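You operate a simulated robot arm through the tools that you are given. There is no shell and no other tool. Be economical: measure what you need, move in short steps, check, and stop when the job is done.

The job below is to be done with a simulated two-armed robot. You get a single attempt, and the scene is never put back.

TASK
Take the tin with a green lid from the left end of the blue table and leave it on the shelf under the valve table. Take the 4 A fuse from the left end of the blue table and leave it on the lower shelf of the test bench. Put the large yellow cap from the back of the blue table on the flat grey ring there. Open the middle drawer, take the register from the drip tray floor and put it in the inside of the middle drawer and shut the drawer again. Turn the left count knob to 2. Pick up the white tube with one hand, pass it to the other hand and put it on the top shelf of the tall rack. Switch the brake lever off. Press the stop key three times. Take the gold stand from the top of the steel table and leave it on the shelf under the desk. Take the short light blue spool pipe on the top of the pump stand and put it away on the upper shelf of the pipe table. Take the filter and leave it on the top of the register table. Take the green ring from the top of the brown table and put it on top of the carton there. The order is free. Set down upright: large yellow cap, gold stand, short light blue spool pipe, filter. The brake lever goes to its stop.

It is judged by the outcome, as a careful person would: the job done as asked, and still so three seconds after it is handed in. It fails if anything else is knocked over, pushed out of place, dropped, spilled or broken. A push-on lid holds only when it is set on centred and level and pressed home; a screw cap is set on level and turned clockwise until tight.

THE ROBOT
Two 7-joint arms with two-finger parallel grippers on one trunk, on a base that drives. Base frame: it is fixed to the floor where the robot stands at the start and does not move with it; the origin is under the middle of the robot, x ahead of it, y to its left, z up; the surface under the hand at the start is at about z = 900. Units: mm, rad, N and s.
The left shoulder is at the start at [50, 209, 1221], the right one opposite. With the tool pointing down near the work surface each hand reaches from about 260 to 920 mm from the robot's upright axis, wherever it stands, measured 20 degrees to its own side. Places, roughly: brake lever [1300, -1900, 700]; carton (18x15x10 cm) [200, -6000, 800]; filter (6x6x10 cm) [200, -5800, 800]; flat grey ring (7x7x2 cm) [800, 200, 900]; fuse [750, 250, 1000]; gold stand (6x7x16 cm) [900, -4500, 900]; green ring (8x8x4 cm) [700, -5900, 800]; inside of the middle drawer [2600, 2100, 500]; large yellow cap (3x6x3 cm) [800, -100, 900]; left count knob [700, 1000, 900]; lower shelf of the test bench [600, -2800, 300]; middle drawer [2600, 2100, 500]; register [500, 500, 1000]; shelf under the desk [-1500, -3400, 300]; shelf under the valve table [-1300, 2000, 300]; short light blue spool pipe (12x5x5 cm) [-500, -5900, 800]; stop key [800, -2900, 1200]; tin with a green lid [500, 0, 1000]; top of the register table (42x22 cm) [-1160, -5320, 800]; top shelf of the tall rack [-1300, 1300, 1600]; upper shelf of the pipe table [2100, -5900, 600]; white tube (6x6x12 cm) [400, 2500, 900]. Payload 4.4 kg a hand.
The TCP of each hand is the grasp point between the finger pads, 23 mm short of the fingertips. In the tool frame z runs along the fingers and y along their closing line. The gripper opens to 94 mm. The fingers are 38 mm wide and 10 mm thick; the gripper's body (54 by 96 mm) begins 39 mm behind the TCP.
Orientation is that of the tool frame in the base frame, as a unit quaternion [w, x, y, z]. With the fingers straight down and closing along the base's y, the tool's x points along the base's -x, its y along +y and its z along -z.

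THE INTERFACE
- The arms move only by the tool arm_command. It takes "left_series", "right_series" or both (then of equal length, played together; a hand with none holds still); each is a list of rows, each an object of numbers (a shift or turn left out is 0, a gripper value left out holds the last): "wx", "wy", "wz": the turn, a rotation vector about the tool's x, y, z in units of 5 degrees (1.0 is 5 degrees); "tx", "ty", "tz": the shift along the tool's x, y, z in units of 40 mm (1.0 is 40 mm); "grip": the opening, from 0 (shut) to 1 (fully open). In form: [{"wx": .., "wy": .., "wz": .., "tx": .., "ty": .., "tz": .., "grip": ..}, ...]. A call has 1 to 20 rows; each row shifts and turns the commanded pose from where the row before left it, along the tool's axes as they then stand. A call with a number of a shift or a turn outside -1 to 1 is refused whole. Rows are played at 5 a second. More than 50 mm and 0.15 rad between two rows, or a gripper value outside its range, and nothing of the call is played. A pose out of reach is approached as far as the arm can. The call stops where the force on the tool passes 40 N (or 10 N more than at its start, if that is more) or the arm is blocked; 0.2 s more then pass. The fingers move at their own pace (about 108 mm/s each) and stop on an object; they squeeze with about 29 N. The grip force told is the motor's: it shows also when the fingers shut on nothing. Time passes only in rows, and 0.2 s behind the last, so rows that do not move let the fingers close. The reply holds the time, the measured pose of the TCP, the force on the tool along the base axes, the opening and the grip force, in the units named above and with some noise, with the torque about the TCP (base axes, N m) and any sound that the robot's microphone picked up.
- Cameras (640 x 400 px; columns grow to the right, rows downward): "scene" is now at [156, 27.5, 1411.7]; the picture's right is [0.47, -0.88, 0.00], its down [-0.43, -0.23, -0.87] and it looks along [0.77, 0.41, -0.49] (base axes); focal length 253 px, centre (320, 200). "left" rides on the left gripper at [86, -16, -74] in its tool frame; the picture's right is [0.18, 0.98, 0.00], its down [-0.58, 0.11, -0.81] and it looks along [-0.79, 0.15, 0.59] (tool axes); focal length 243 px, centre (320, 200). "right" rides on the right gripper at [86, 16, -75] in its tool frame; the picture's right is [-0.18, 0.98, 0.00], its down [-0.58, -0.11, -0.81] and it looks along [-0.79, -0.15, 0.59] (tool axes); focal length 243 px, centre (320, 200). There is no depth. A picture from a camera that has moved, and an enlarged one, comes with that camera's place and axes in the base frame and with its lens. The place of the scene camera against the robot may be out by one fixed shift of up to 25 mm in any direction.
- grab_frame(camera): a new picture of that camera. The clock stands still meanwhile.
- lift_body(by): slides the trunk up (or, below 0, down) by that many mm; the arms and the scene camera ride with it, the base frame stays. It gives what a move gives, with no picture.
- roll_base(legs): drives the robot by 1 to 6 legs, each [ahead, left, turn to the left] in mm, mm and rad, along the robot's own axes; the way and the turn of a leg run together, so that a leg with both is an arc; at most 1500 mm and 3.142 rad a leg. The arms and the cameras ride along, it lands a little off, and it stops where it bumps. It gives what a move gives.
- head_to(pan, tilt): turns the head with the scene camera to pan (to the left, within 1.396 rad either way) and tilt (down, from -0.506 to 1.204), counted from straight ahead of the robot. It gives what a move gives.
- inspect(camera, box): a new picture of the part [left, top, right, bottom] of that camera's present view, enlarged. The clock stands still meanwhile.
- sign_off(): hands the job in; it is judged then, once.

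Go step by step. Nothing tells you exact positions but the pictures and the camera data: compare them with the known pose of the tool, close in by small moves and look again before you grip or let go. The budget is 567 turns and 370 pictures, counting those below and the enlarged ones. Unless the task says otherwise, let go and move clear before handing in.

The tools are called after "Request:" as name(argument=value, ...) on one line, values as JSON. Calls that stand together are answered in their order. arm_command: Moves the arms, as the interface text tells. Its arguments: {"type":"object","properties":{"left_series":{"type":"array","items":{"type":"object","properties":{"wx":{"type":"number"},"wy":{"type":"number"},"wz":{"type":"number"},"tx":{"type":"number"},"ty":{"type":"number"},"tz":{"type":"number"},"grip":{"type":"number"}}}},"right_series":{"type":"array","items":{"type":"object","properties":{"wx":{"type":"number"},"wy":{"type":"number"},"wz":{"type":"number"},"tx":{"type":"number"},"ty":{"type":"number"},"tz":{"type":"number"},"grip":{"type":"number"}}}}},"required":[]} The other tools are called the same way: lift_body (by) slides the trunk up or down; roll_base (legs) drives the base; head_to (pan, tilt) turns the head that bears the scene camera; grab_frame (camera) takes a picture; inspect (camera, box) takes an enlarged picture of a part of a camera's view; sign_off () hands the job in.

At the start:

```text
time: 0.0
left_eef_pos: [438.6, 516.0, 1203.0]
left_tcp_rot: [0.0, 0.0, 1.0, 0.0]
left_ft_force: [0.2, -0.2, 0.2]
left_torque: [0.01, -0.02, -0.02]
left_width: 94.1
left_grasp_force: 0.0
right_eef_pos: [432.0, 3.8, 1266.2]
right_tcp_rot: [-0.001, 0.0, 1.0, 0.0]
right_ft_force: [0.5, -0.4, 1.1]
right_torque: [0.01, 0.0, 0.05]
right_width: 93.9
right_grasp_force: 0.0
trunk travel left (down, up): [-300.0, 263.0]
robot x, y, heading: [3.0, 0.1, 0.002]
head pan, tilt: [0.494, 0.508]
```

scene: 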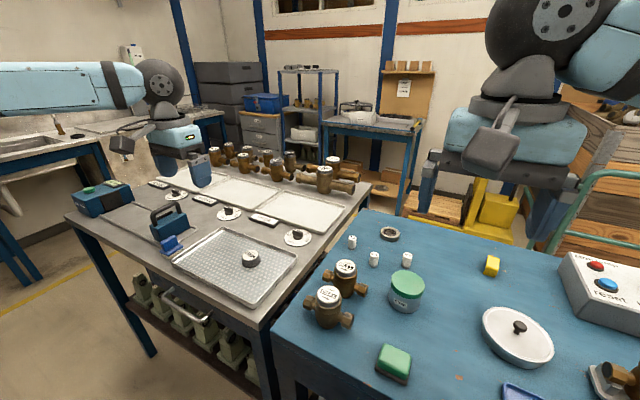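
right: 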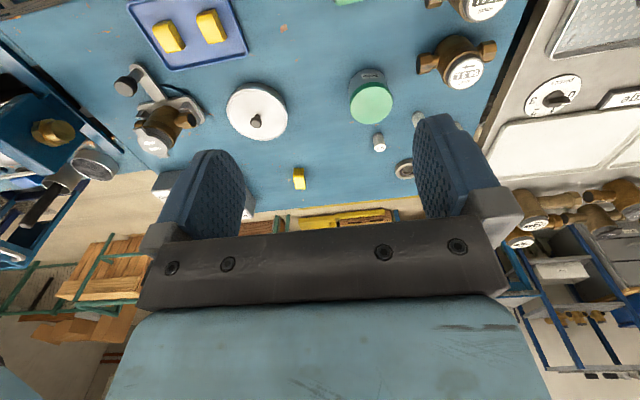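
left: 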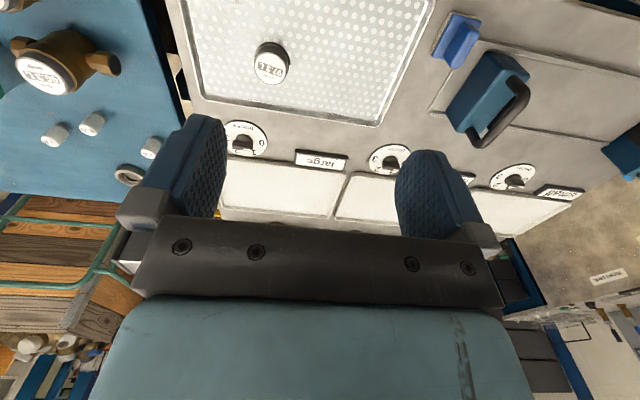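

I see the blue table ahead with tin, fuses, grey ring and yellow cap. I'll look closer first.

Request:
inspect(camera="scene", box=[300, 210, 460, 310])

Request:
inspect(camera="scene", box=[60, 150, 380, 350])

Request:
head_to(pan=0, tilt=0.8)

Request:
grab_frame(camera="scene")

```text
4.00 times, centred on (380, 260) of scene
camera zoom: at [156.0, 27.5, 1411.7], right [0.47, -0.88, 0.0], down [-0.43, -0.23, -0.87], along [0.77, 0.41, -0.49], focal length 1012 px, centre (80, -40)
```

zoom: 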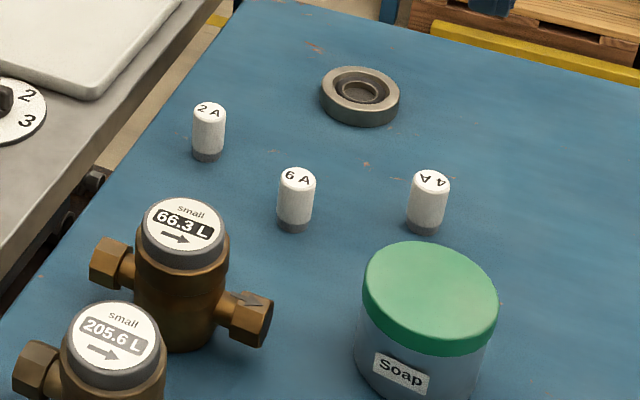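

```text
2.00 times, centred on (220, 250) of scene
camera zoom: at [156.0, 27.5, 1411.7], right [0.47, -0.88, 0.0], down [-0.43, -0.23, -0.87], along [0.77, 0.41, -0.49], focal length 506 px, centre (520, 100)
```

zoom: 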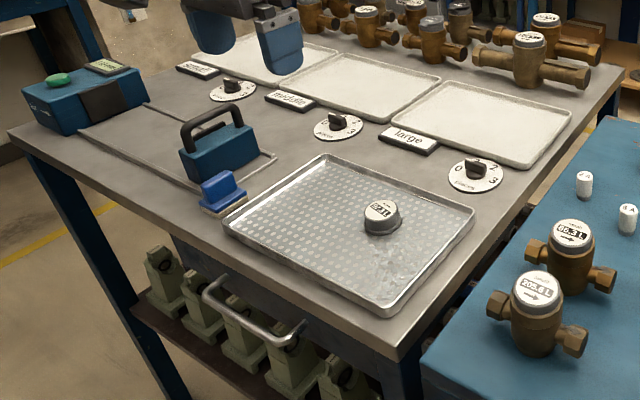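

```text
time: 0.9
left_eef_pos: [438.4, 516.0, 1202.9]
left_tcp_rot: [0.0, 0.0, 1.0, 0.0]
left_ft_force: [-0.1, 0.5, 0.4]
left_torque: [-0.01, -0.05, -0.01]
left_width: 94.0
left_grasp_force: 0.0
right_eef_pos: [433.1, 3.9, 1265.8]
right_tcp_rot: [0.0, -0.001, 1.0, 0.001]
right_ft_force: [0.2, -0.5, 0.2]
right_torque: [0.02, 0.0, 0.02]
right_width: 93.7
right_grasp_force: 0.1
trunk travel left (down, up): [-300.0, 263.0]
robot x, y, heading: [-1.8, -4.7, 0.002]
head pan, tilt: [0.0, 0.799]
```

```text
364 pictures are left
camera scene: at [156.7, -15.4, 1386.6], right [0.0, -1.0, 0.0], down [-0.72, 0.0, -0.7], along [0.7, 0.0, -0.72], focal length 253 px, centre (320, 200)
```

scene: 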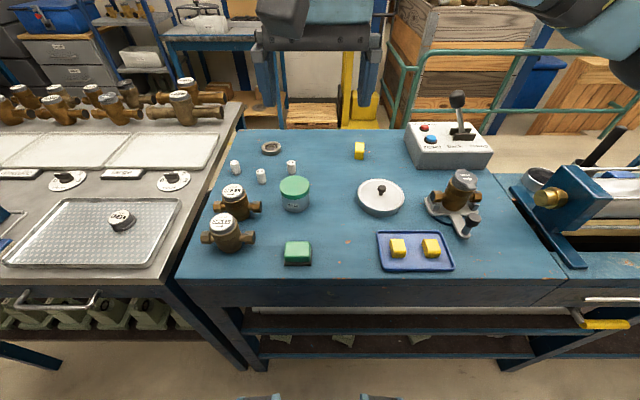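

The rightmost fuse is the 4 A one. I'll zoom onto the cap, ring and fuse.

Request:
inspect(camera="scene", box=[220, 130, 380, 230])

Request:
inspect(camera="scene", box=[335, 130, 399, 170])

Request:
inspect(camera="right", box=[220, 110, 460, 260])

```text
4.00 times, centred on (300, 180) of scene
camera zoom: at [156.7, -15.4, 1386.6], right [0.0, -1.0, 0.0], down [-0.72, 0.0, -0.7], along [0.7, 0.0, -0.72], focal length 1012 px, centre (400, 280)
```

zoom: 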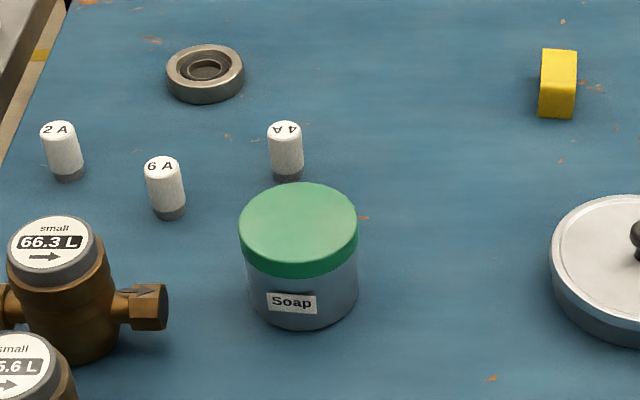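

```text
10.00 times, centred on (367, 150) of scene
camera zoom: at [156.7, -15.4, 1386.6], right [0.0, -1.0, 0.0], down [-0.72, 0.0, -0.7], along [0.7, 0.0, -0.72], focal length 2531 px, centre (-150, 700)
```

zoom: 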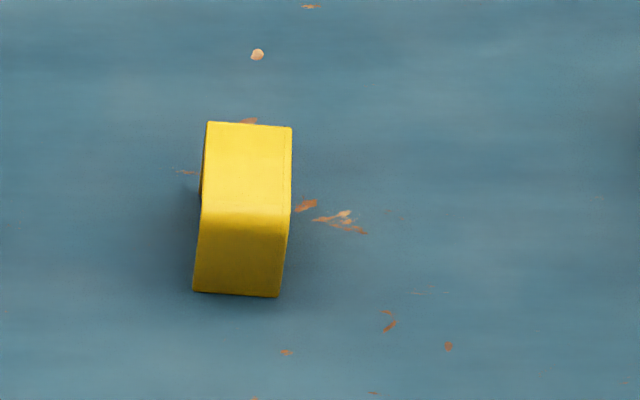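

```text
2.67 times, centred on (340, 185) of right
camera zoom: at [344.9, 19.4, 1341.8], right [0.18, 0.98, 0.0], down [0.58, -0.11, 0.81], along [0.79, -0.15, -0.59], focal length 647 px, centre (267, 240)
```

zoom: 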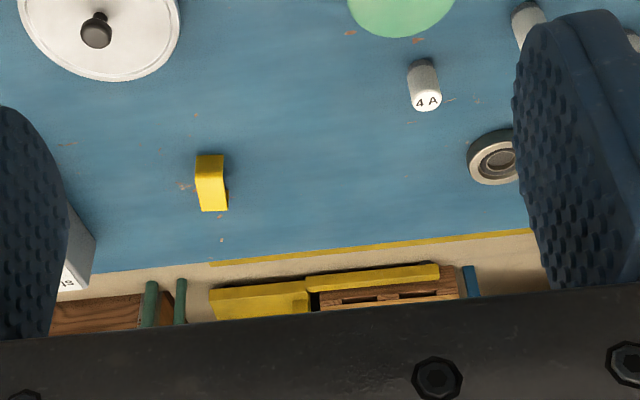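

I'll bring the right hand toward the yellow cap for a close look.

Request:
arm_command(right_series=[{"tx": -0.83, "ty": -0.45, "tz": 0.5}, {"tx": -0.83, "ty": -0.45, "tz": 0.5}, {"tx": -0.83, "ty": -0.45, "tz": 0.5}, {"tx": -0.83, "ty": -0.45, "tz": 0.5}, {"tx": -0.83, "ty": -0.45, "tz": 0.5}, {"tx": -0.83, "ty": -0.45, "tz": 0.5}, {"tx": -0.83, "ty": -0.45, "tz": 0.5}, {"tx": -0.83, "ty": -0.45, "tz": 0.5}])

Request:
grab_frame(camera="right")

Request:
inspect(camera="scene", box=[370, 220, 466, 280])

```text
time: 2.7
left_eef_pos: [438.1, 515.4, 1201.1]
left_tcp_rot: [0.001, 0.0, 1.0, 0.0]
left_ft_force: [0.5, 0.0, -0.3]
left_torque: [0.03, 0.0, -0.01]
left_width: 94.1
left_grasp_force: 0.1
right_eef_pos: [695.8, -139.9, 1106.8]
right_tcp_rot: [0.0, 0.0, 1.0, 0.0]
right_ft_force: [-0.2, -0.2, -0.3]
right_torque: [0.01, -0.01, 0.02]
right_width: 94.1
right_grasp_force: 0.1
trunk travel left (down, up): [-300.0, 263.0]
robot x, y, heading: [1.4, 1.0, -0.002]
head pan, tilt: [0.0, 0.799]
```

```text
360 pictures are left
camera right: at [608.8, -123.8, 1181.8], right [0.18, 0.98, 0.0], down [0.58, -0.11, 0.81], along [0.79, -0.15, -0.59], focal length 243 px, centre (320, 200)
```

right: 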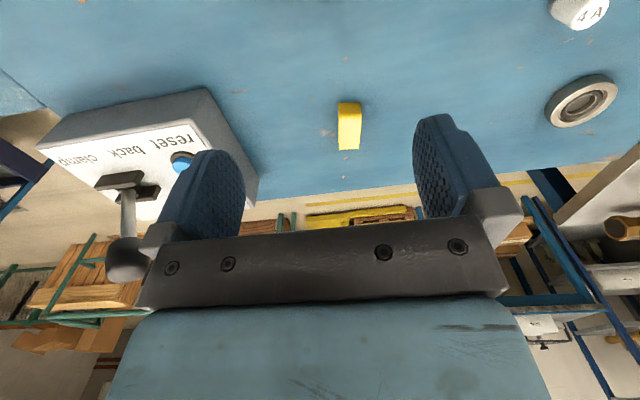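

```text
6.67 times, centred on (418, 250) of scene
camera zoom: at [157.5, -16.0, 1386.5], right [0.0, -1.0, 0.0], down [-0.72, 0.0, -0.7], along [0.7, 0.0, -0.72], focal length 1687 px, centre (-333, -133)
```

zoom: 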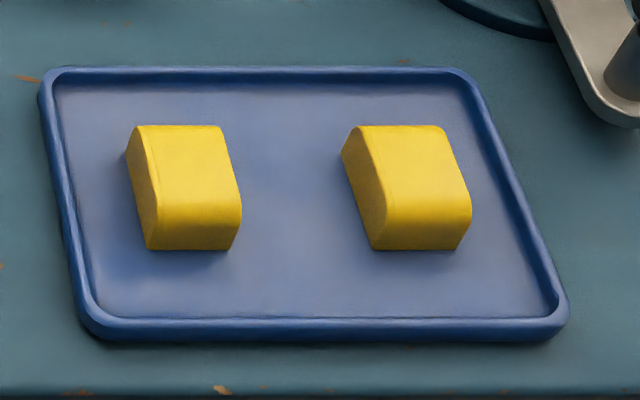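

Request:
inspect(camera="right", box=[310, 90, 390, 160])

Request:
inspect(camera="right", box=[530, 50, 640, 150])

```text
5.71 times, centred on (350, 125) of right
camera zoom: at [608.8, -123.8, 1181.8], right [0.18, 0.98, 0.0], down [0.58, -0.11, 0.81], along [0.79, -0.15, -0.59], focal length 1386 px, centre (149, 629)
```

zoom: 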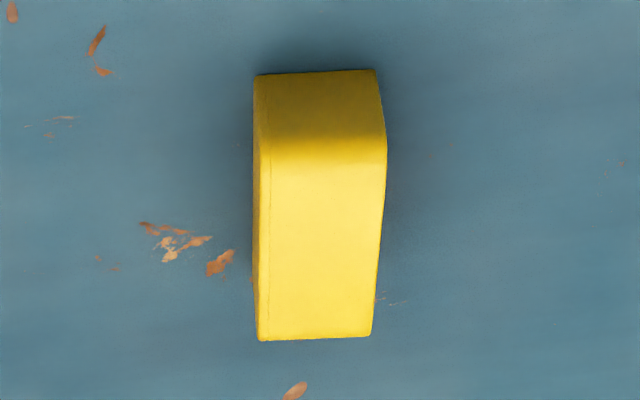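

```text
4.00 times, centred on (585, 100) of right
camera zoom: at [608.8, -123.8, 1181.8], right [0.18, 0.98, 0.0], down [0.58, -0.11, 0.81], along [0.79, -0.15, -0.59], focal length 970 px, centre (-740, 600)
```

zoom: 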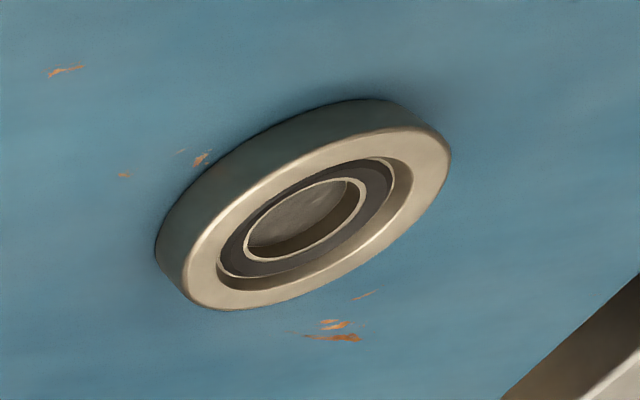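

The cap is a small block about 28 mm wide in y, near [812,-124]. I'll move above it and check.

Request:
arm_command(right_series=[{"tx": -0.73, "ty": 0.1, "tz": 0.73, "grip": 0.6}, {"tx": -0.73, "ty": 0.1, "tz": 0.73}, {"tx": -0.73, "ty": 0.1, "tz": 0.73}, {"tx": -0.73, "ty": 0.1, "tz": 0.73}])

Request:
grab_frame(camera="right")

Request:
grab_frame(camera="scene")

```text
time: 3.7
left_eef_pos: [437.5, 516.3, 1200.5]
left_tcp_rot: [-0.001, -0.001, 1.0, -0.002]
left_ft_force: [0.2, -0.2, 0.3]
left_torque: [0.01, 0.0, 0.0]
left_width: 94.1
left_grasp_force: 0.0
right_eef_pos: [814.3, -122.1, 988.4]
right_tcp_rot: [-0.001, 0.0, 1.0, -0.001]
right_ft_force: [-0.1, -0.8, 0.1]
right_torque: [-0.04, -0.01, -0.02]
right_width: 56.5
right_grasp_force: 0.0
trunk travel left (down, up): [-300.0, 263.0]
robot x, y, heading: [1.7, -0.5, 0.002]
head pan, tilt: [0.0, 0.799]
```

```text
356 pictures are left
camera right: at [727.8, -106.5, 1064.0], right [0.18, 0.98, 0.0], down [0.58, -0.11, 0.81], along [0.79, -0.15, -0.59], focal length 243 px, centre (320, 200)
```

right: 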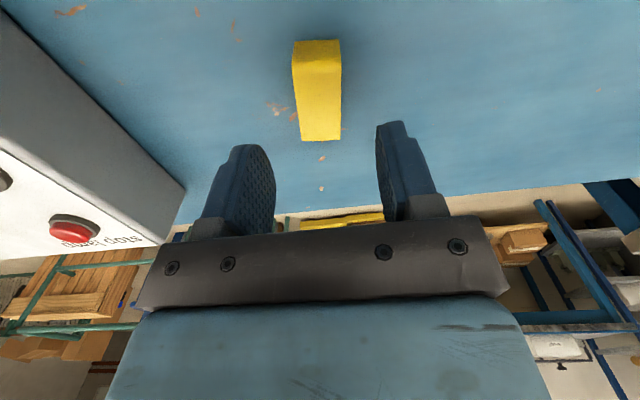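

```text
355 pictures are left
camera scene: at [157.6, -14.3, 1386.5], right [0.0, -1.0, 0.0], down [-0.72, 0.0, -0.7], along [0.7, 0.0, -0.72], focal length 253 px, centre (320, 200)
```

scene: 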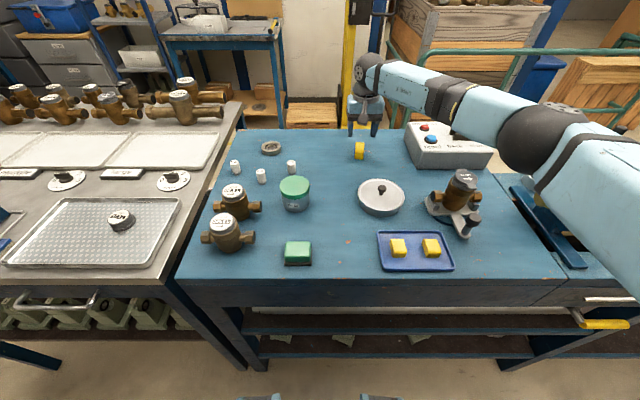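

The cap sits right below the hand. Descend and grip.

Request:
arm_command(right_series=[{"tz": 0.5}, {"tz": 0.5}, {"tz": 0.5}, {"grip": 0}, {}, {}])

Request:
grab_frame(camera="right")

```text
time: 5.1
left_eef_pos: [439.9, 515.8, 1201.6]
left_tcp_rot: [0.0, 0.0, 1.0, 0.0]
left_ft_force: [0.6, -0.5, -0.6]
left_torque: [0.01, -0.03, -0.02]
left_width: 94.1
left_grasp_force: 0.0
right_eef_pos: [814.0, -123.5, 929.0]
right_tcp_rot: [0.0, -0.001, 1.0, 0.001]
right_ft_force: [0.4, -0.7, -0.1]
right_torque: [0.01, -0.02, -0.03]
right_width: 25.7
right_grasp_force: 28.8
trunk travel left (down, up): [-300.0, 263.0]
robot x, y, heading: [-0.6, 1.1, -0.0]
head pan, tilt: [0.0, 0.799]
```

```text
354 pictures are left
camera right: at [726.9, -107.8, 1005.0], right [0.18, 0.98, 0.0], down [0.58, -0.11, 0.81], along [0.79, -0.15, -0.59], focal length 243 px, centre (320, 200)
```

right: 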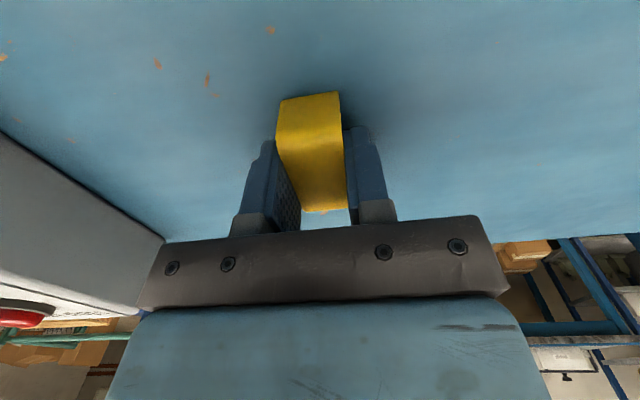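

Gripped. Lift and carry toward the ring.

Request:
arm_command(right_series=[{"tz": -1}, {"tz": -1, "ty": 0.3}, {"ty": 1}, {"ty": 1}, {"ty": 1}, {"ty": 1}, {"ty": 1}, {"ty": 1}])

Request:
grab_frame(camera="right")

```text
time: 6.9
left_eef_pos: [438.6, 514.5, 1202.8]
left_tcp_rot: [0.0, 0.0, 1.0, 0.001]
left_ft_force: [0.8, 0.1, 0.0]
left_torque: [0.04, 0.0, 0.0]
left_width: 94.1
left_grasp_force: 0.1
right_eef_pos: [795.4, 55.2, 1016.9]
right_tcp_rot: [-0.001, 0.002, 1.0, 0.001]
right_ft_force: [-0.5, -1.3, -0.4]
right_torque: [-0.02, 0.03, 0.01]
right_width: 25.8
right_grasp_force: 28.7
right hand out of reach, approached as far as the arm can: row 6, 7, 8
trunk travel left (down, up): [-300.0, 263.0]
robot x, y, heading: [-3.9, 3.9, 0.002]
head pan, tilt: [0.0, 0.799]
```

```text
353 pictures are left
camera right: at [708.3, 71.0, 1092.0], right [0.19, 0.98, 0.0], down [0.58, -0.11, 0.81], along [0.79, -0.15, -0.59], focal length 243 px, centre (320, 200)
```

right: 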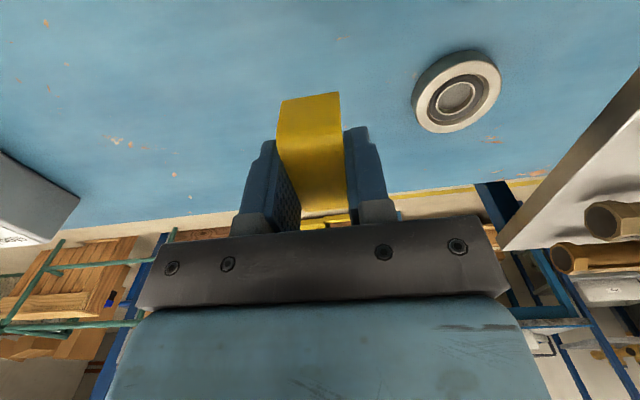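

Out of reach from here; I'll shift the base left 100 mm.

Request:
roll_base(legs=[[0, 100, 0]])

Request:
grab_frame(camera="right")

```text
time: 8.5
left_eef_pos: [440.4, 613.2, 1202.1]
left_tcp_rot: [0.001, 0.002, 1.0, 0.0]
left_ft_force: [-0.1, -0.8, -0.9]
left_torque: [0.0, -0.01, -0.01]
left_width: 94.3
left_grasp_force: 0.0
right_eef_pos: [794.3, 153.9, 1016.6]
right_tcp_rot: [0.0, 0.002, 1.0, 0.001]
right_ft_force: [0.2, 0.7, -0.3]
right_torque: [0.01, 0.02, 0.02]
right_width: 25.8
right_grasp_force: 28.5
trunk travel left (down, up): [-300.0, 263.0]
robot x, y, heading: [-0.7, 97.2, 0.002]
head pan, tilt: [0.0, 0.799]
```

```text
352 pictures are left
camera right: at [708.0, 170.1, 1092.3], right [0.19, 0.98, 0.0], down [0.58, -0.11, 0.81], along [0.79, -0.15, -0.59], focal length 243 px, centre (320, 200)
```

right: 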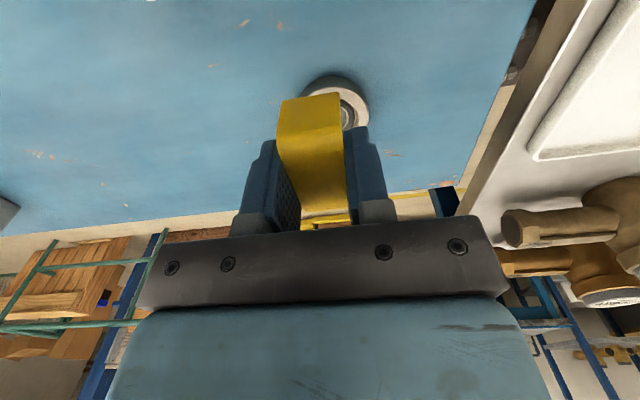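

Request:
roll_base(legs=[[0, 150, 0]])

Request:
arm_command(right_series=[{"tz": 0}])

```text
time: 10.4
left_eef_pos: [438.8, 765.1, 1202.2]
left_tcp_rot: [0.001, 0.001, 1.0, 0.0]
left_ft_force: [-0.4, 0.5, 0.8]
left_torque: [-0.02, -0.03, 0.02]
left_width: 93.9
left_grasp_force: 0.0
right_eef_pos: [795.5, 305.3, 1016.8]
right_tcp_rot: [0.0, 0.001, 1.0, 0.0]
right_ft_force: [0.3, -0.7, 0.0]
right_torque: [0.0, -0.01, -0.03]
right_width: 25.6
right_grasp_force: 28.5
trunk travel left (down, up): [-300.0, 263.0]
robot x, y, heading: [-0.4, 249.5, -0.003]
head pan, tilt: [0.0, 0.799]
```

```text
time: 10.8
left_eef_pos: [439.1, 764.9, 1201.8]
left_tcp_rot: [-0.001, 0.002, 1.0, 0.0]
left_ft_force: [0.5, 0.0, -0.5]
left_torque: [-0.01, 0.03, 0.02]
left_width: 93.7
left_grasp_force: 0.1
right_eef_pos: [794.6, 305.2, 1017.7]
right_tcp_rot: [0.001, 0.002, 1.0, -0.001]
right_ft_force: [0.8, -0.1, -0.5]
right_torque: [-0.01, 0.01, -0.01]
right_width: 25.6
right_grasp_force: 29.3
trunk travel left (down, up): [-300.0, 263.0]
robot x, y, heading: [4.1, 254.5, -0.001]
head pan, tilt: [0.0, 0.799]
```

Request:
arm_command(right_series=[{"ty": -0.95}, {"ty": -0.95}, {"ty": -0.95}, {"ty": -0.95, "tx": -0.4}, {"tx": -0.38}])

Request:
grab_frame(camera="right")

Request:
inspect(camera="scene", box=[300, 100, 460, 200])

```text
time: 12.1
left_eef_pos: [439.7, 767.4, 1200.9]
left_tcp_rot: [0.0, 0.0, 1.0, -0.001]
left_ft_force: [-0.7, 0.1, -0.2]
left_torque: [-0.04, 0.0, 0.01]
left_width: 94.0
left_grasp_force: 0.0
right_eef_pos: [826.7, 155.4, 1016.7]
right_tcp_rot: [0.001, 0.0, 1.0, -0.001]
right_ft_force: [-0.6, 0.2, 0.0]
right_torque: [-0.03, -0.01, -0.03]
right_width: 25.8
right_grasp_force: 29.1
trunk travel left (down, up): [-300.0, 263.0]
robot x, y, heading: [0.3, 252.3, -0.004]
head pan, tilt: [0.0, 0.799]
```

```text
351 pictures are left
camera right: at [739.0, 170.9, 1091.8], right [0.19, 0.98, 0.0], down [0.58, -0.11, 0.81], along [0.79, -0.15, -0.59], focal length 243 px, centre (320, 200)
```

right: 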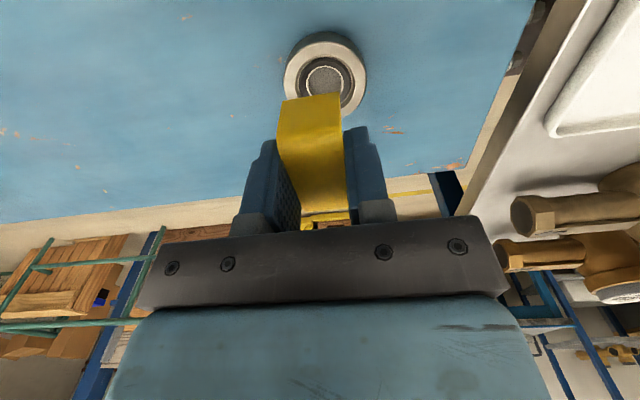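

```text
4.00 times, centred on (380, 150) of scene
camera zoom: at [157.4, 237.0, 1386.5], right [0.0, -1.0, 0.0], down [-0.72, 0.0, -0.7], along [0.7, 0.0, -0.72], focal length 1012 px, centre (80, 400)
```

zoom: 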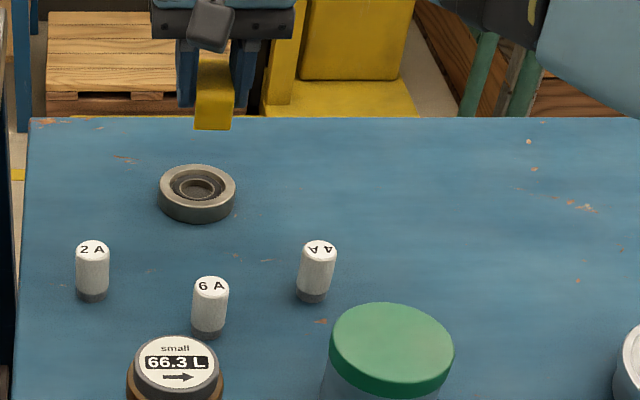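

Request:
arm_command(right_series=[{"tz": 0.6, "tx": 0.02, "ty": 0.04}, {"tz": 0.6}])

Request:
inspect(camera="scene", box=[300, 100, 460, 200])

Request:
grab_frame(camera="right")

```text
time: 12.7
left_eef_pos: [440.9, 765.1, 1201.3]
left_tcp_rot: [-0.001, 0.001, 1.0, -0.001]
left_ft_force: [0.1, -0.1, -0.5]
left_torque: [0.0, 0.02, 0.0]
left_width: 94.0
left_grasp_force: 0.2
right_eef_pos: [826.8, 155.4, 968.6]
right_tcp_rot: [0.0, 0.002, 1.0, 0.0]
right_ft_force: [-1.1, -0.6, 0.2]
right_torque: [-0.02, -0.01, -0.01]
right_width: 25.9
right_grasp_force: 29.0
trunk travel left (down, up): [-300.0, 263.0]
robot x, y, heading: [-1.0, 250.0, -0.001]
head pan, tilt: [0.0, 0.799]
```

```text
4.00 times, centred on (380, 150) of scene
camera zoom: at [157.4, 235.2, 1386.6], right [0.0, -1.0, 0.0], down [-0.72, 0.0, -0.7], along [0.7, 0.0, -0.72], focal length 1012 px, centre (80, 400)
```

zoom: 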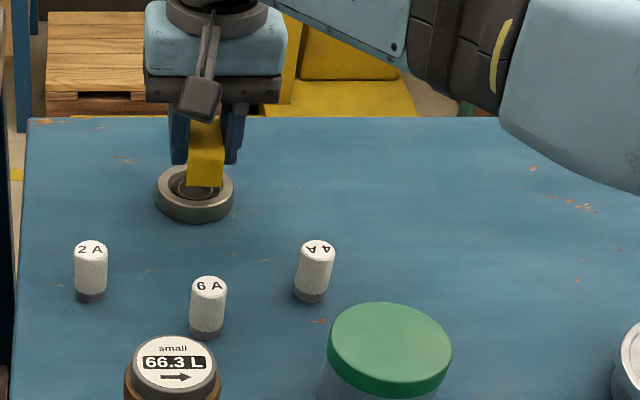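

```text
348 pictures are left
camera right: at [739.2, 171.4, 1043.7], right [0.19, 0.98, 0.0], down [0.58, -0.11, 0.81], along [0.79, -0.15, -0.59], focal length 243 px, centre (320, 200)
```

right: 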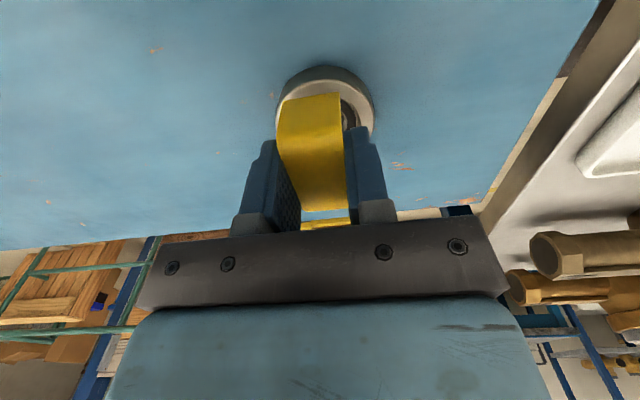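

Request:
arm_command(right_series=[{"tz": 0.15, "ty": 0.08, "tx": 0.04}, {"tz": 0.15}, {"tz": 0.1}])

Request:
inspect(camera="scene", box=[320, 110, 400, 160])

Request:
grab_frame(camera="right")

```text
time: 13.4
left_eef_pos: [439.8, 766.6, 1201.5]
left_tcp_rot: [0.0, 0.001, 1.0, 0.0]
left_ft_force: [-0.9, 0.4, 0.0]
left_torque: [0.02, 0.01, -0.06]
left_width: 94.2
left_grasp_force: 0.2
right_eef_pos: [825.0, 157.5, 952.4]
right_tcp_rot: [-0.001, 0.001, 1.0, -0.001]
right_ft_force: [-0.8, -0.1, 0.2]
right_torque: [0.02, 0.04, -0.01]
right_width: 25.7
right_grasp_force: 29.5
trunk travel left (down, up): [-300.0, 263.0]
robot x, y, heading: [2.9, 248.1, -0.0]
head pan, tilt: [0.0, 0.799]
```

```text
8.00 times, centred on (360, 135) of scene
camera zoom: at [157.2, 235.2, 1386.6], right [0.0, -1.0, 0.0], down [-0.72, 0.0, -0.7], along [0.7, 0.0, -0.72], focal length 2025 px, centre (0, 720)
```

zoom: 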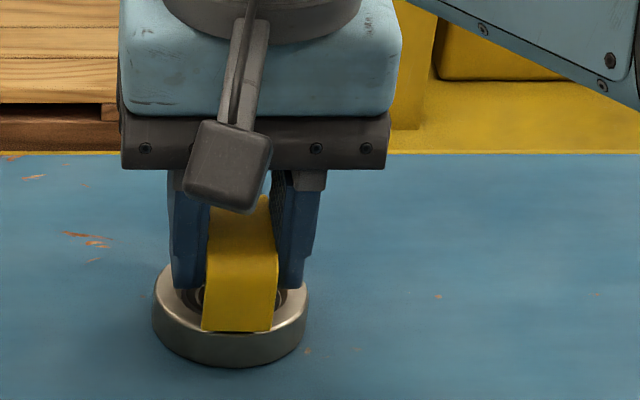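

```text
346 pictures are left
camera right: at [736.7, 174.1, 1028.0], right [0.19, 0.98, 0.0], down [0.58, -0.11, 0.81], along [0.79, -0.15, -0.59], focal length 243 px, centre (320, 200)
```

right: 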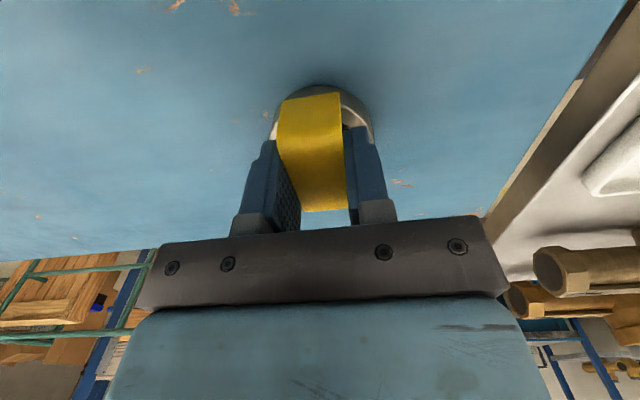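

Request:
arm_command(right_series=[{"tz": 0.05, "ty": 0.05}, {"tz": 0.05}, {"tz": 0.05}, {"tz": 0.05}])

Request:
inspect(camera="scene", box=[320, 110, 400, 160])

```text
time: 14.4
left_eef_pos: [439.4, 765.8, 1202.6]
left_tcp_rot: [0.002, 0.002, 1.0, 0.0]
left_ft_force: [-0.4, 1.4, 0.4]
left_torque: [-0.03, 0.0, -0.03]
left_width: 93.7
left_grasp_force: 0.1
right_eef_pos: [824.5, 160.4, 946.9]
right_tcp_rot: [0.002, 0.001, 1.0, 0.0]
right_ft_force: [1.3, -2.1, 9.2]
right_torque: [-0.11, -0.16, 0.0]
right_width: 25.9
right_grasp_force: 28.5
trunk travel left (down, up): [-300.0, 263.0]
robot x, y, heading: [1.6, 251.0, -0.003]
head pan, tilt: [0.0, 0.799]
```

```text
8.00 times, centred on (360, 135) of scene
camera zoom: at [156.0, 235.0, 1386.9], right [0.0, -1.0, 0.0], down [-0.72, 0.0, -0.7], along [0.7, 0.0, -0.72], focal length 2025 px, centre (0, 720)
```

zoom: 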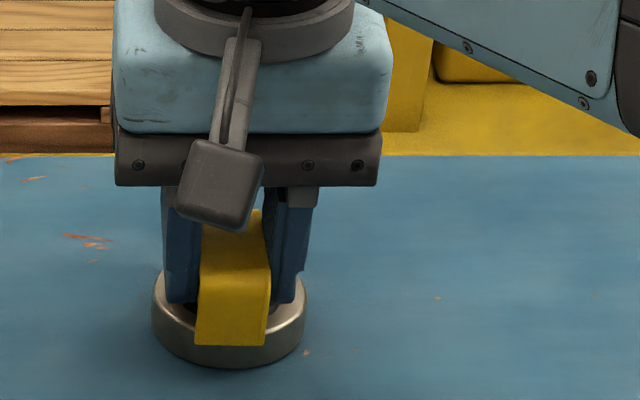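

Contact at ~9 N: cap sits on the ring. Release and rise.

Request:
arm_command(right_series=[{"grip": 0.5}, {}, {"tz": -0.5}, {"tz": -1}, {"tz": -1}])

Request:
grab_frame(camera="right")

Request:
inspect(camera="scene", box=[300, 110, 460, 210])

```text
time: 15.7
left_eef_pos: [439.5, 765.1, 1201.0]
left_tcp_rot: [0.0, 0.0, 1.0, 0.0]
left_ft_force: [0.2, -0.4, 0.2]
left_torque: [0.01, -0.04, 0.02]
left_width: 93.8
left_grasp_force: 0.0
right_eef_pos: [824.7, 160.7, 1045.3]
right_tcp_rot: [0.001, 0.002, 1.0, 0.0]
right_ft_force: [-0.3, -0.3, 0.3]
right_torque: [0.01, -0.02, -0.02]
right_width: 47.0
right_grasp_force: 0.1
trunk travel left (down, up): [-300.0, 263.0]
robot x, y, heading: [1.5, 251.8, 0.004]
head pan, tilt: [0.0, 0.799]
```

```text
344 pictures are left
camera right: at [737.4, 176.1, 1120.1], right [0.19, 0.98, 0.0], down [0.58, -0.11, 0.81], along [0.79, -0.15, -0.59], focal length 243 px, centre (320, 200)
```

right: 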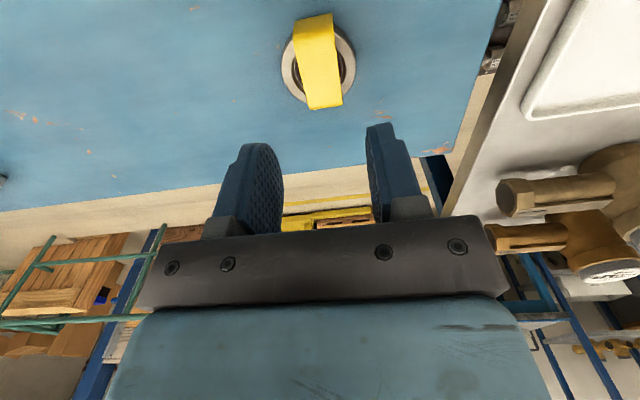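

```text
4.00 times, centred on (380, 160) of scene
camera zoom: at [156.4, 235.2, 1386.6], right [0.0, -1.0, 0.0], down [-0.72, 0.0, -0.7], along [0.7, 0.0, -0.72], focal length 1012 px, centre (80, 360)
```

zoom: 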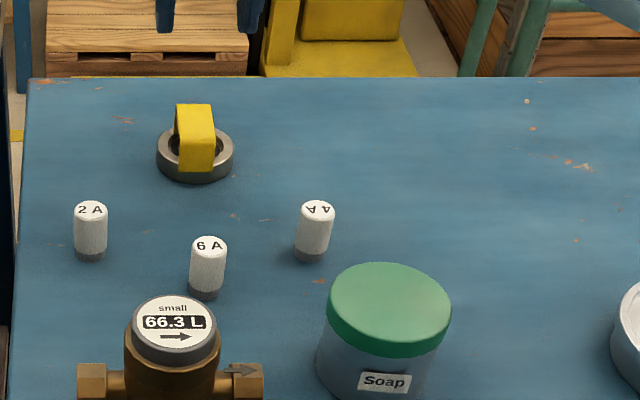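

Request:
inspect(camera="scene", box=[328, 128, 368, 158])

Request:
inspect(camera="right", box=[270, 0, 370, 120])

```text
13.33 times, centred on (348, 143) of scene
camera zoom: at [156.4, 235.2, 1386.6], right [0.0, -1.0, 0.0], down [-0.72, 0.0, -0.7], along [0.7, 0.0, -0.72], focal length 3374 px, centre (-53, 960)
```

zoom: 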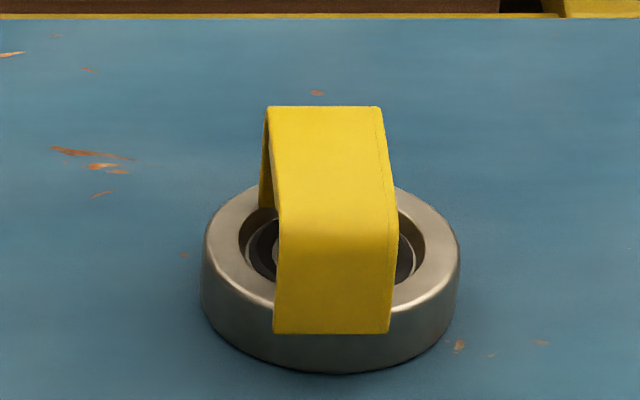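

```text
3.33 times, centred on (320, 60) of right
camera zoom: at [737.4, 176.1, 1120.1], right [0.19, 0.98, 0.0], down [0.58, -0.11, 0.81], along [0.79, -0.15, -0.59], focal length 809 px, centre (320, 667)
```

zoom: 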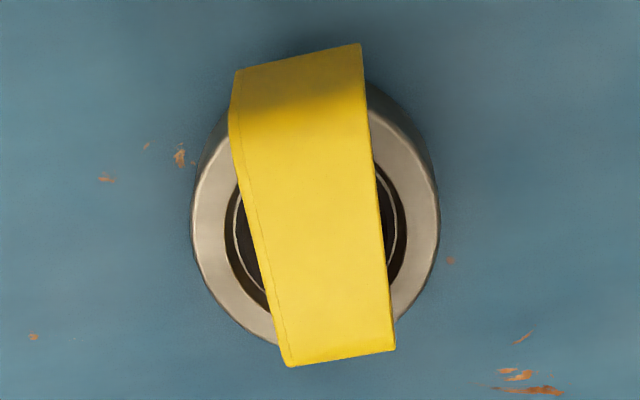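

The cap stands across the ring. Now raise the right hand and drive left to the grey table for the knob.

Request:
arm_command(right_series=[{"tz": -1, "tx": 0.5}, {"tz": -1, "tx": 0.5}, {"tz": -1, "tx": 0.5}, {"tz": -1, "tx": 0.5}, {"tx": 1}, {"tx": 1}, {"tx": 1}, {"tx": 1}, {"tx": 1}])

Request:
roll_base(legs=[[0, 550, 0]])

Request:
head_to(pan=0.1, tilt=0.8)

Request:
grab_frame(camera="scene")

```text
time: 17.6
left_eef_pos: [439.8, 765.7, 1202.2]
left_tcp_rot: [0.0, 0.001, 1.0, 0.0]
left_ft_force: [-0.7, -0.3, 0.2]
left_torque: [-0.01, 0.0, -0.02]
left_width: 94.0
left_grasp_force: 0.1
right_eef_pos: [543.4, 161.1, 1205.8]
right_tcp_rot: [0.001, 0.002, 1.0, 0.0]
right_ft_force: [-0.4, 0.6, 0.8]
right_torque: [-0.01, 0.0, -0.01]
right_width: 47.1
right_grasp_force: 0.1
trunk travel left (down, up): [-300.0, 263.0]
robot x, y, heading: [-1.4, 249.9, 0.002]
head pan, tilt: [0.0, 0.799]
```

```text
time: 22.9
left_eef_pos: [444.7, 1308.2, 1202.0]
left_tcp_rot: [0.0, 0.002, 1.0, 0.0]
left_ft_force: [0.1, 0.2, -1.3]
left_torque: [0.05, 0.0, 0.02]
left_width: 93.9
left_grasp_force: 0.1
right_eef_pos: [546.9, 704.1, 1204.7]
right_tcp_rot: [-0.001, 0.003, 1.0, -0.001]
right_ft_force: [-0.1, -0.8, 0.2]
right_torque: [-0.02, 0.0, 0.0]
right_width: 46.7
right_grasp_force: 0.0
trunk travel left (down, up): [-300.0, 263.0]
robot x, y, heading: [5.8, 794.5, -0.004]
head pan, tilt: [0.0, 0.799]
```

```text
time: 23.6
left_eef_pos: [443.7, 1308.7, 1201.2]
left_tcp_rot: [0.001, 0.002, 1.0, 0.0]
left_ft_force: [0.3, -0.7, 0.1]
left_torque: [-0.02, 0.01, 0.01]
left_width: 94.0
left_grasp_force: 0.0
right_eef_pos: [544.7, 705.0, 1204.8]
right_tcp_rot: [0.0, 0.002, 1.0, 0.0]
right_ft_force: [0.6, 1.4, 1.0]
right_torque: [0.0, 0.0, -0.01]
right_width: 46.8
right_grasp_force: 0.0
trunk travel left (down, up): [-300.0, 263.0]
robot x, y, heading: [3.9, 800.8, -0.006]
head pan, tilt: [0.099, 0.799]
```

```text
340 pictures are left
camera scene: at [158.6, 787.9, 1386.6], right [0.09, -1.0, 0.0], down [-0.71, -0.07, -0.7], along [0.69, 0.07, -0.72], focal length 253 px, centre (320, 200)
```

scene: 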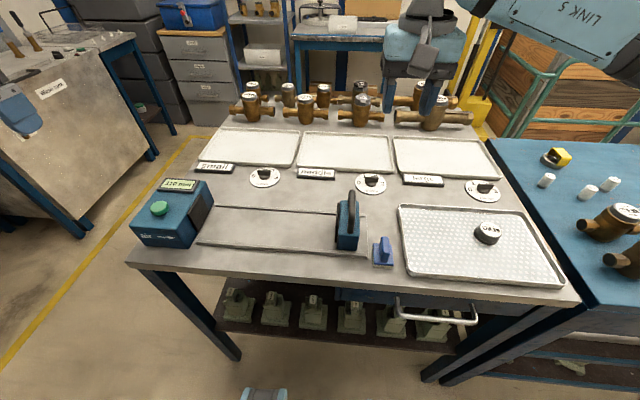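

Request:
inspect(camera="scene", box=[232, 156, 296, 196])

Request:
inspect(camera="scene", box=[340, 160, 404, 200])

```text
10.00 times, centred on (264, 176) of scene
camera zoom: at [158.6, 787.9, 1386.6], right [0.09, -1.0, 0.0], down [-0.71, -0.07, -0.7], along [0.69, 0.07, -0.72], focal length 2531 px, centre (880, 440)
```

zoom: 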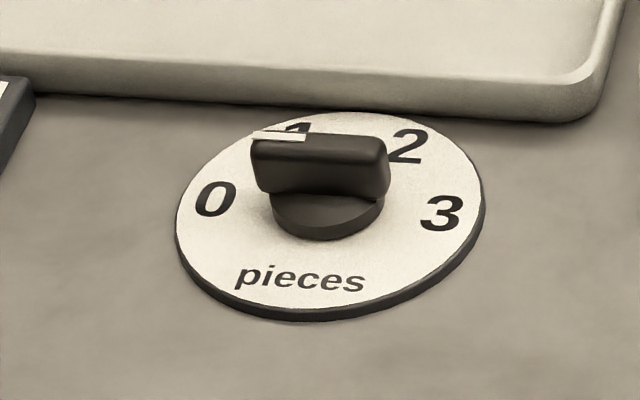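

```text
10.00 times, centred on (372, 180) of scene
camera zoom: at [158.6, 787.9, 1386.6], right [0.09, -1.0, 0.0], down [-0.71, -0.07, -0.7], along [0.69, 0.07, -0.72], focal length 2531 px, centre (-200, 400)
```

zoom: 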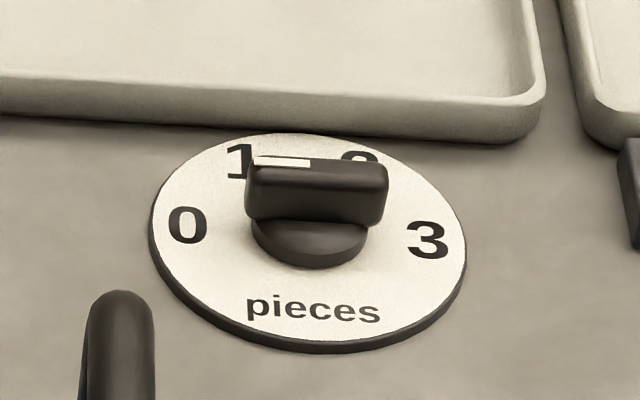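

The knob's white mark points left near 0. I'll move the left hand over it for a top view.

Request:
arm_command(left_series=[{"tx": -0.36, "ty": -0.94, "tz": 0.31}, {"tx": -0.36, "ty": -0.94, "tz": 0.31}, {"tx": -0.36, "ty": -0.94, "tz": 0.31}, {"tx": -0.36, "ty": -0.94, "tz": 0.31}, {"tx": -0.36, "ty": -0.94, "tz": 0.31}, {"tx": -0.36, "ty": -0.94, "tz": 0.31}, {"tx": -0.36, "ty": -0.94, "tz": 0.31}, {"tx": -0.36, "ty": -0.94, "tz": 0.31, "grip": 0.55}])

Request:
grab_frame(camera="left")

```text
time: 25.4
left_eef_pos: [557.5, 1008.7, 1103.5]
left_tcp_rot: [0.0, 0.003, 1.0, 0.0]
left_ft_force: [0.0, -0.6, -0.1]
left_torque: [-0.04, 0.01, 0.04]
left_width: 51.4
left_grasp_force: 0.2
right_eef_pos: [548.8, 705.3, 1203.7]
right_tcp_rot: [0.0, 0.002, 1.0, 0.001]
right_ft_force: [0.7, -0.3, -0.6]
right_torque: [-0.03, 0.0, 0.0]
right_width: 47.0
right_grasp_force: 0.1
trunk travel left (down, up): [-300.0, 263.0]
robot x, y, heading: [3.8, 795.2, -0.004]
head pan, tilt: [0.099, 0.799]
```

```text
337 pictures are left
camera left: at [472.2, 991.0, 1179.2], right [-0.18, 0.98, 0.0], down [0.58, 0.11, 0.81], along [0.79, 0.14, -0.59], focal length 243 px, centre (320, 200)
```

left: 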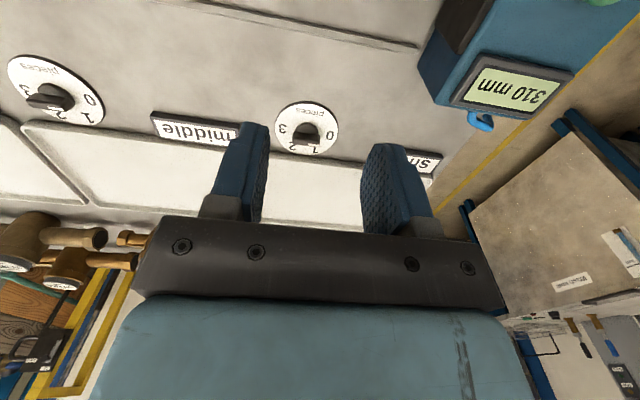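

Request:
inspect(camera="left", box=[267, 92, 347, 162])

```text
5.71 times, centred on (307, 127) of left
camera zoom: at [472.2, 991.0, 1179.2], right [-0.18, 0.98, 0.0], down [0.58, 0.11, 0.81], along [0.79, 0.14, -0.59], focal length 1386 px, centre (394, 617)
```

zoom: 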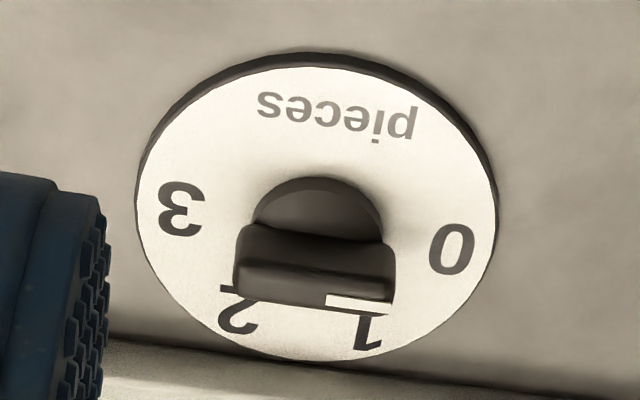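

Pointer is on 0; 2 lies 120° clockwise from it. I'll go above the knob and yaw the hand +90° so the fingers close across the bar.

Request:
arm_command(left_series=[{"tx": -0.77}, {"tx": -0.77}, {"tx": -0.77}, {"tx": -0.77}])

Request:
arm_command(left_series=[{"wz": -1}, {"wz": -1}, {"wz": -1}, {"wz": -1}, {"wz": -1}, {"wz": -1}, {"wz": -1}, {"wz": -1}, {"wz": -1}, {"wz": -1}, {"wz": -1}, {"wz": -1}, {"wz": -1}, {"wz": -1}, {"wz": -1}, {"wz": -1}, {"wz": -1}, {"wz": -1}])

Request:
grab_frame(camera="left")

```text
time: 26.4
left_eef_pos: [668.4, 1021.0, 1107.6]
left_tcp_rot: [0.0, 0.002, 1.0, -0.001]
left_ft_force: [-0.3, 0.1, -0.4]
left_torque: [0.04, -0.03, -0.03]
left_width: 51.7
left_grasp_force: 0.1
left hand out of reach, approached as far as the arm can: row 4
right_eef_pos: [547.2, 704.4, 1204.2]
right_tcp_rot: [0.0, 0.003, 1.0, -0.001]
right_ft_force: [-1.2, 0.2, -0.5]
right_torque: [0.01, 0.04, 0.01]
right_width: 47.0
right_grasp_force: 0.1
trunk travel left (down, up): [-300.0, 263.0]
robot x, y, heading: [1.7, 796.4, -0.006]
head pan, tilt: [0.099, 0.799]
```

```text
time: 30.2
left_eef_pos: [666.9, 1019.6, 1106.3]
left_tcp_rot: [0.0, -0.705, 0.709, 0.0]
left_ft_force: [-0.3, 1.1, -0.5]
left_torque: [-0.05, -0.01, 0.02]
left_width: 51.6
left_grasp_force: 0.1
right_eef_pos: [546.8, 704.5, 1204.5]
right_tcp_rot: [-0.001, 0.003, 1.0, 0.0]
right_ft_force: [0.0, 0.7, 0.3]
right_torque: [-0.01, 0.02, -0.02]
right_width: 47.2
right_grasp_force: 0.0
trunk travel left (down, up): [-300.0, 263.0]
robot x, y, heading: [2.4, 797.0, -0.009]
head pan, tilt: [0.099, 0.799]
```

```text
335 pictures are left
camera left: at [683.7, 932.7, 1181.8], right [-0.98, -0.18, 0.0], down [-0.11, 0.58, 0.81], along [-0.15, 0.79, -0.59], focal length 243 px, centre (320, 200)
```

left: 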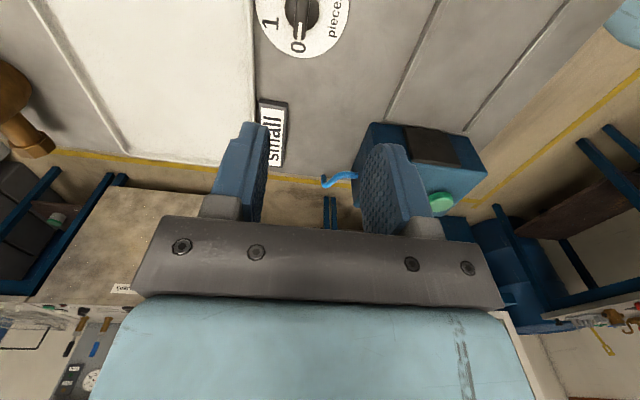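

Request:
arm_command(left_series=[{"ty": -0.2, "tx": 0.16, "tz": 0.9}, {"ty": -0.2, "tx": 0.16, "tz": 0.9}, {"tz": 0.9}])

Request:
grab_frame(camera="left")

```text
time: 31.0
left_eef_pos: [647.1, 1044.5, 1017.7]
left_tcp_rot: [-0.001, -0.705, 0.71, -0.001]
left_ft_force: [-0.2, 0.4, 0.2]
left_torque: [-0.01, 0.0, 0.01]
left_width: 51.6
left_grasp_force: 0.1
left hand out of reach, approached as far as the arm can: row 1, 2, 3
right_eef_pos: [546.1, 704.4, 1204.4]
right_tcp_rot: [0.0, 0.002, 1.0, 0.002]
right_ft_force: [0.2, 0.6, 0.6]
right_torque: [0.0, -0.04, -0.05]
right_width: 47.1
right_grasp_force: 0.1
trunk travel left (down, up): [-300.0, 263.0]
robot x, y, heading: [4.6, 793.9, -0.001]
head pan, tilt: [0.099, 0.799]
```

```text
334 pictures are left
camera left: at [663.6, 955.3, 1094.0], right [-0.98, -0.18, 0.0], down [-0.11, 0.58, 0.81], along [-0.14, 0.79, -0.59], focal length 243 px, centre (320, 200)
```

left: 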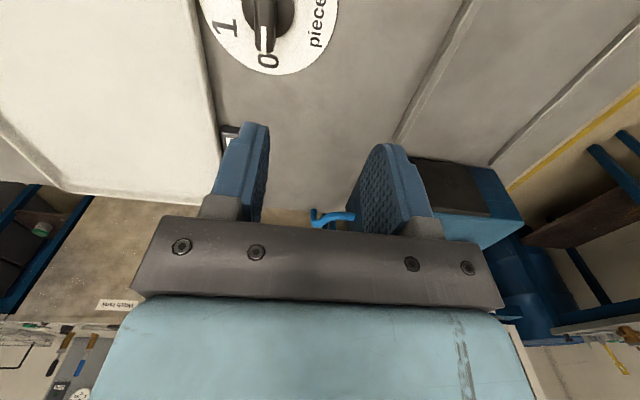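

The left arm got into a poor configuration. I'll raise, retract and retry the approach.

Request:
arm_command(left_series=[{"tz": -1}, {"tz": -1}, {"tz": -1, "ty": 0.5}, {"ty": 1}, {"ty": 1}, {"ty": 1}, {"ty": 1}, {"tx": -0.5}])

Request:
grab_frame(camera="scene")

```text
time: 32.8
left_eef_pos: [466.3, 1063.4, 1138.1]
left_tcp_rot: [0.0, -0.705, 0.709, -0.001]
left_ft_force: [-0.1, 0.7, -0.9]
left_torque: [0.0, -0.01, 0.01]
left_width: 51.6
left_grasp_force: 0.0
right_eef_pos: [547.6, 705.3, 1204.1]
right_tcp_rot: [0.0, 0.003, 1.0, 0.0]
right_ft_force: [-0.1, 0.0, -0.2]
right_torque: [0.0, 0.04, 0.01]
right_width: 46.9
right_grasp_force: 0.1
trunk travel left (down, up): [-300.0, 263.0]
robot x, y, heading: [2.6, 798.7, -0.002]
head pan, tilt: [0.099, 0.799]
```

```text
333 pictures are left
camera scene: at [159.0, 789.2, 1386.5], right [0.09, -1.0, 0.0], down [-0.71, -0.07, -0.7], along [0.69, 0.07, -0.72], focal length 253 px, centre (320, 200)
```

scene: 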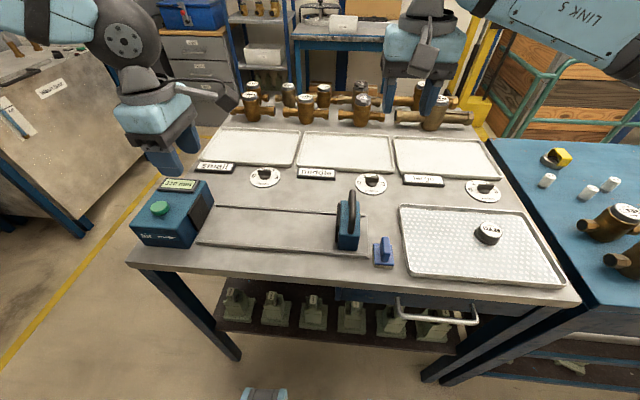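

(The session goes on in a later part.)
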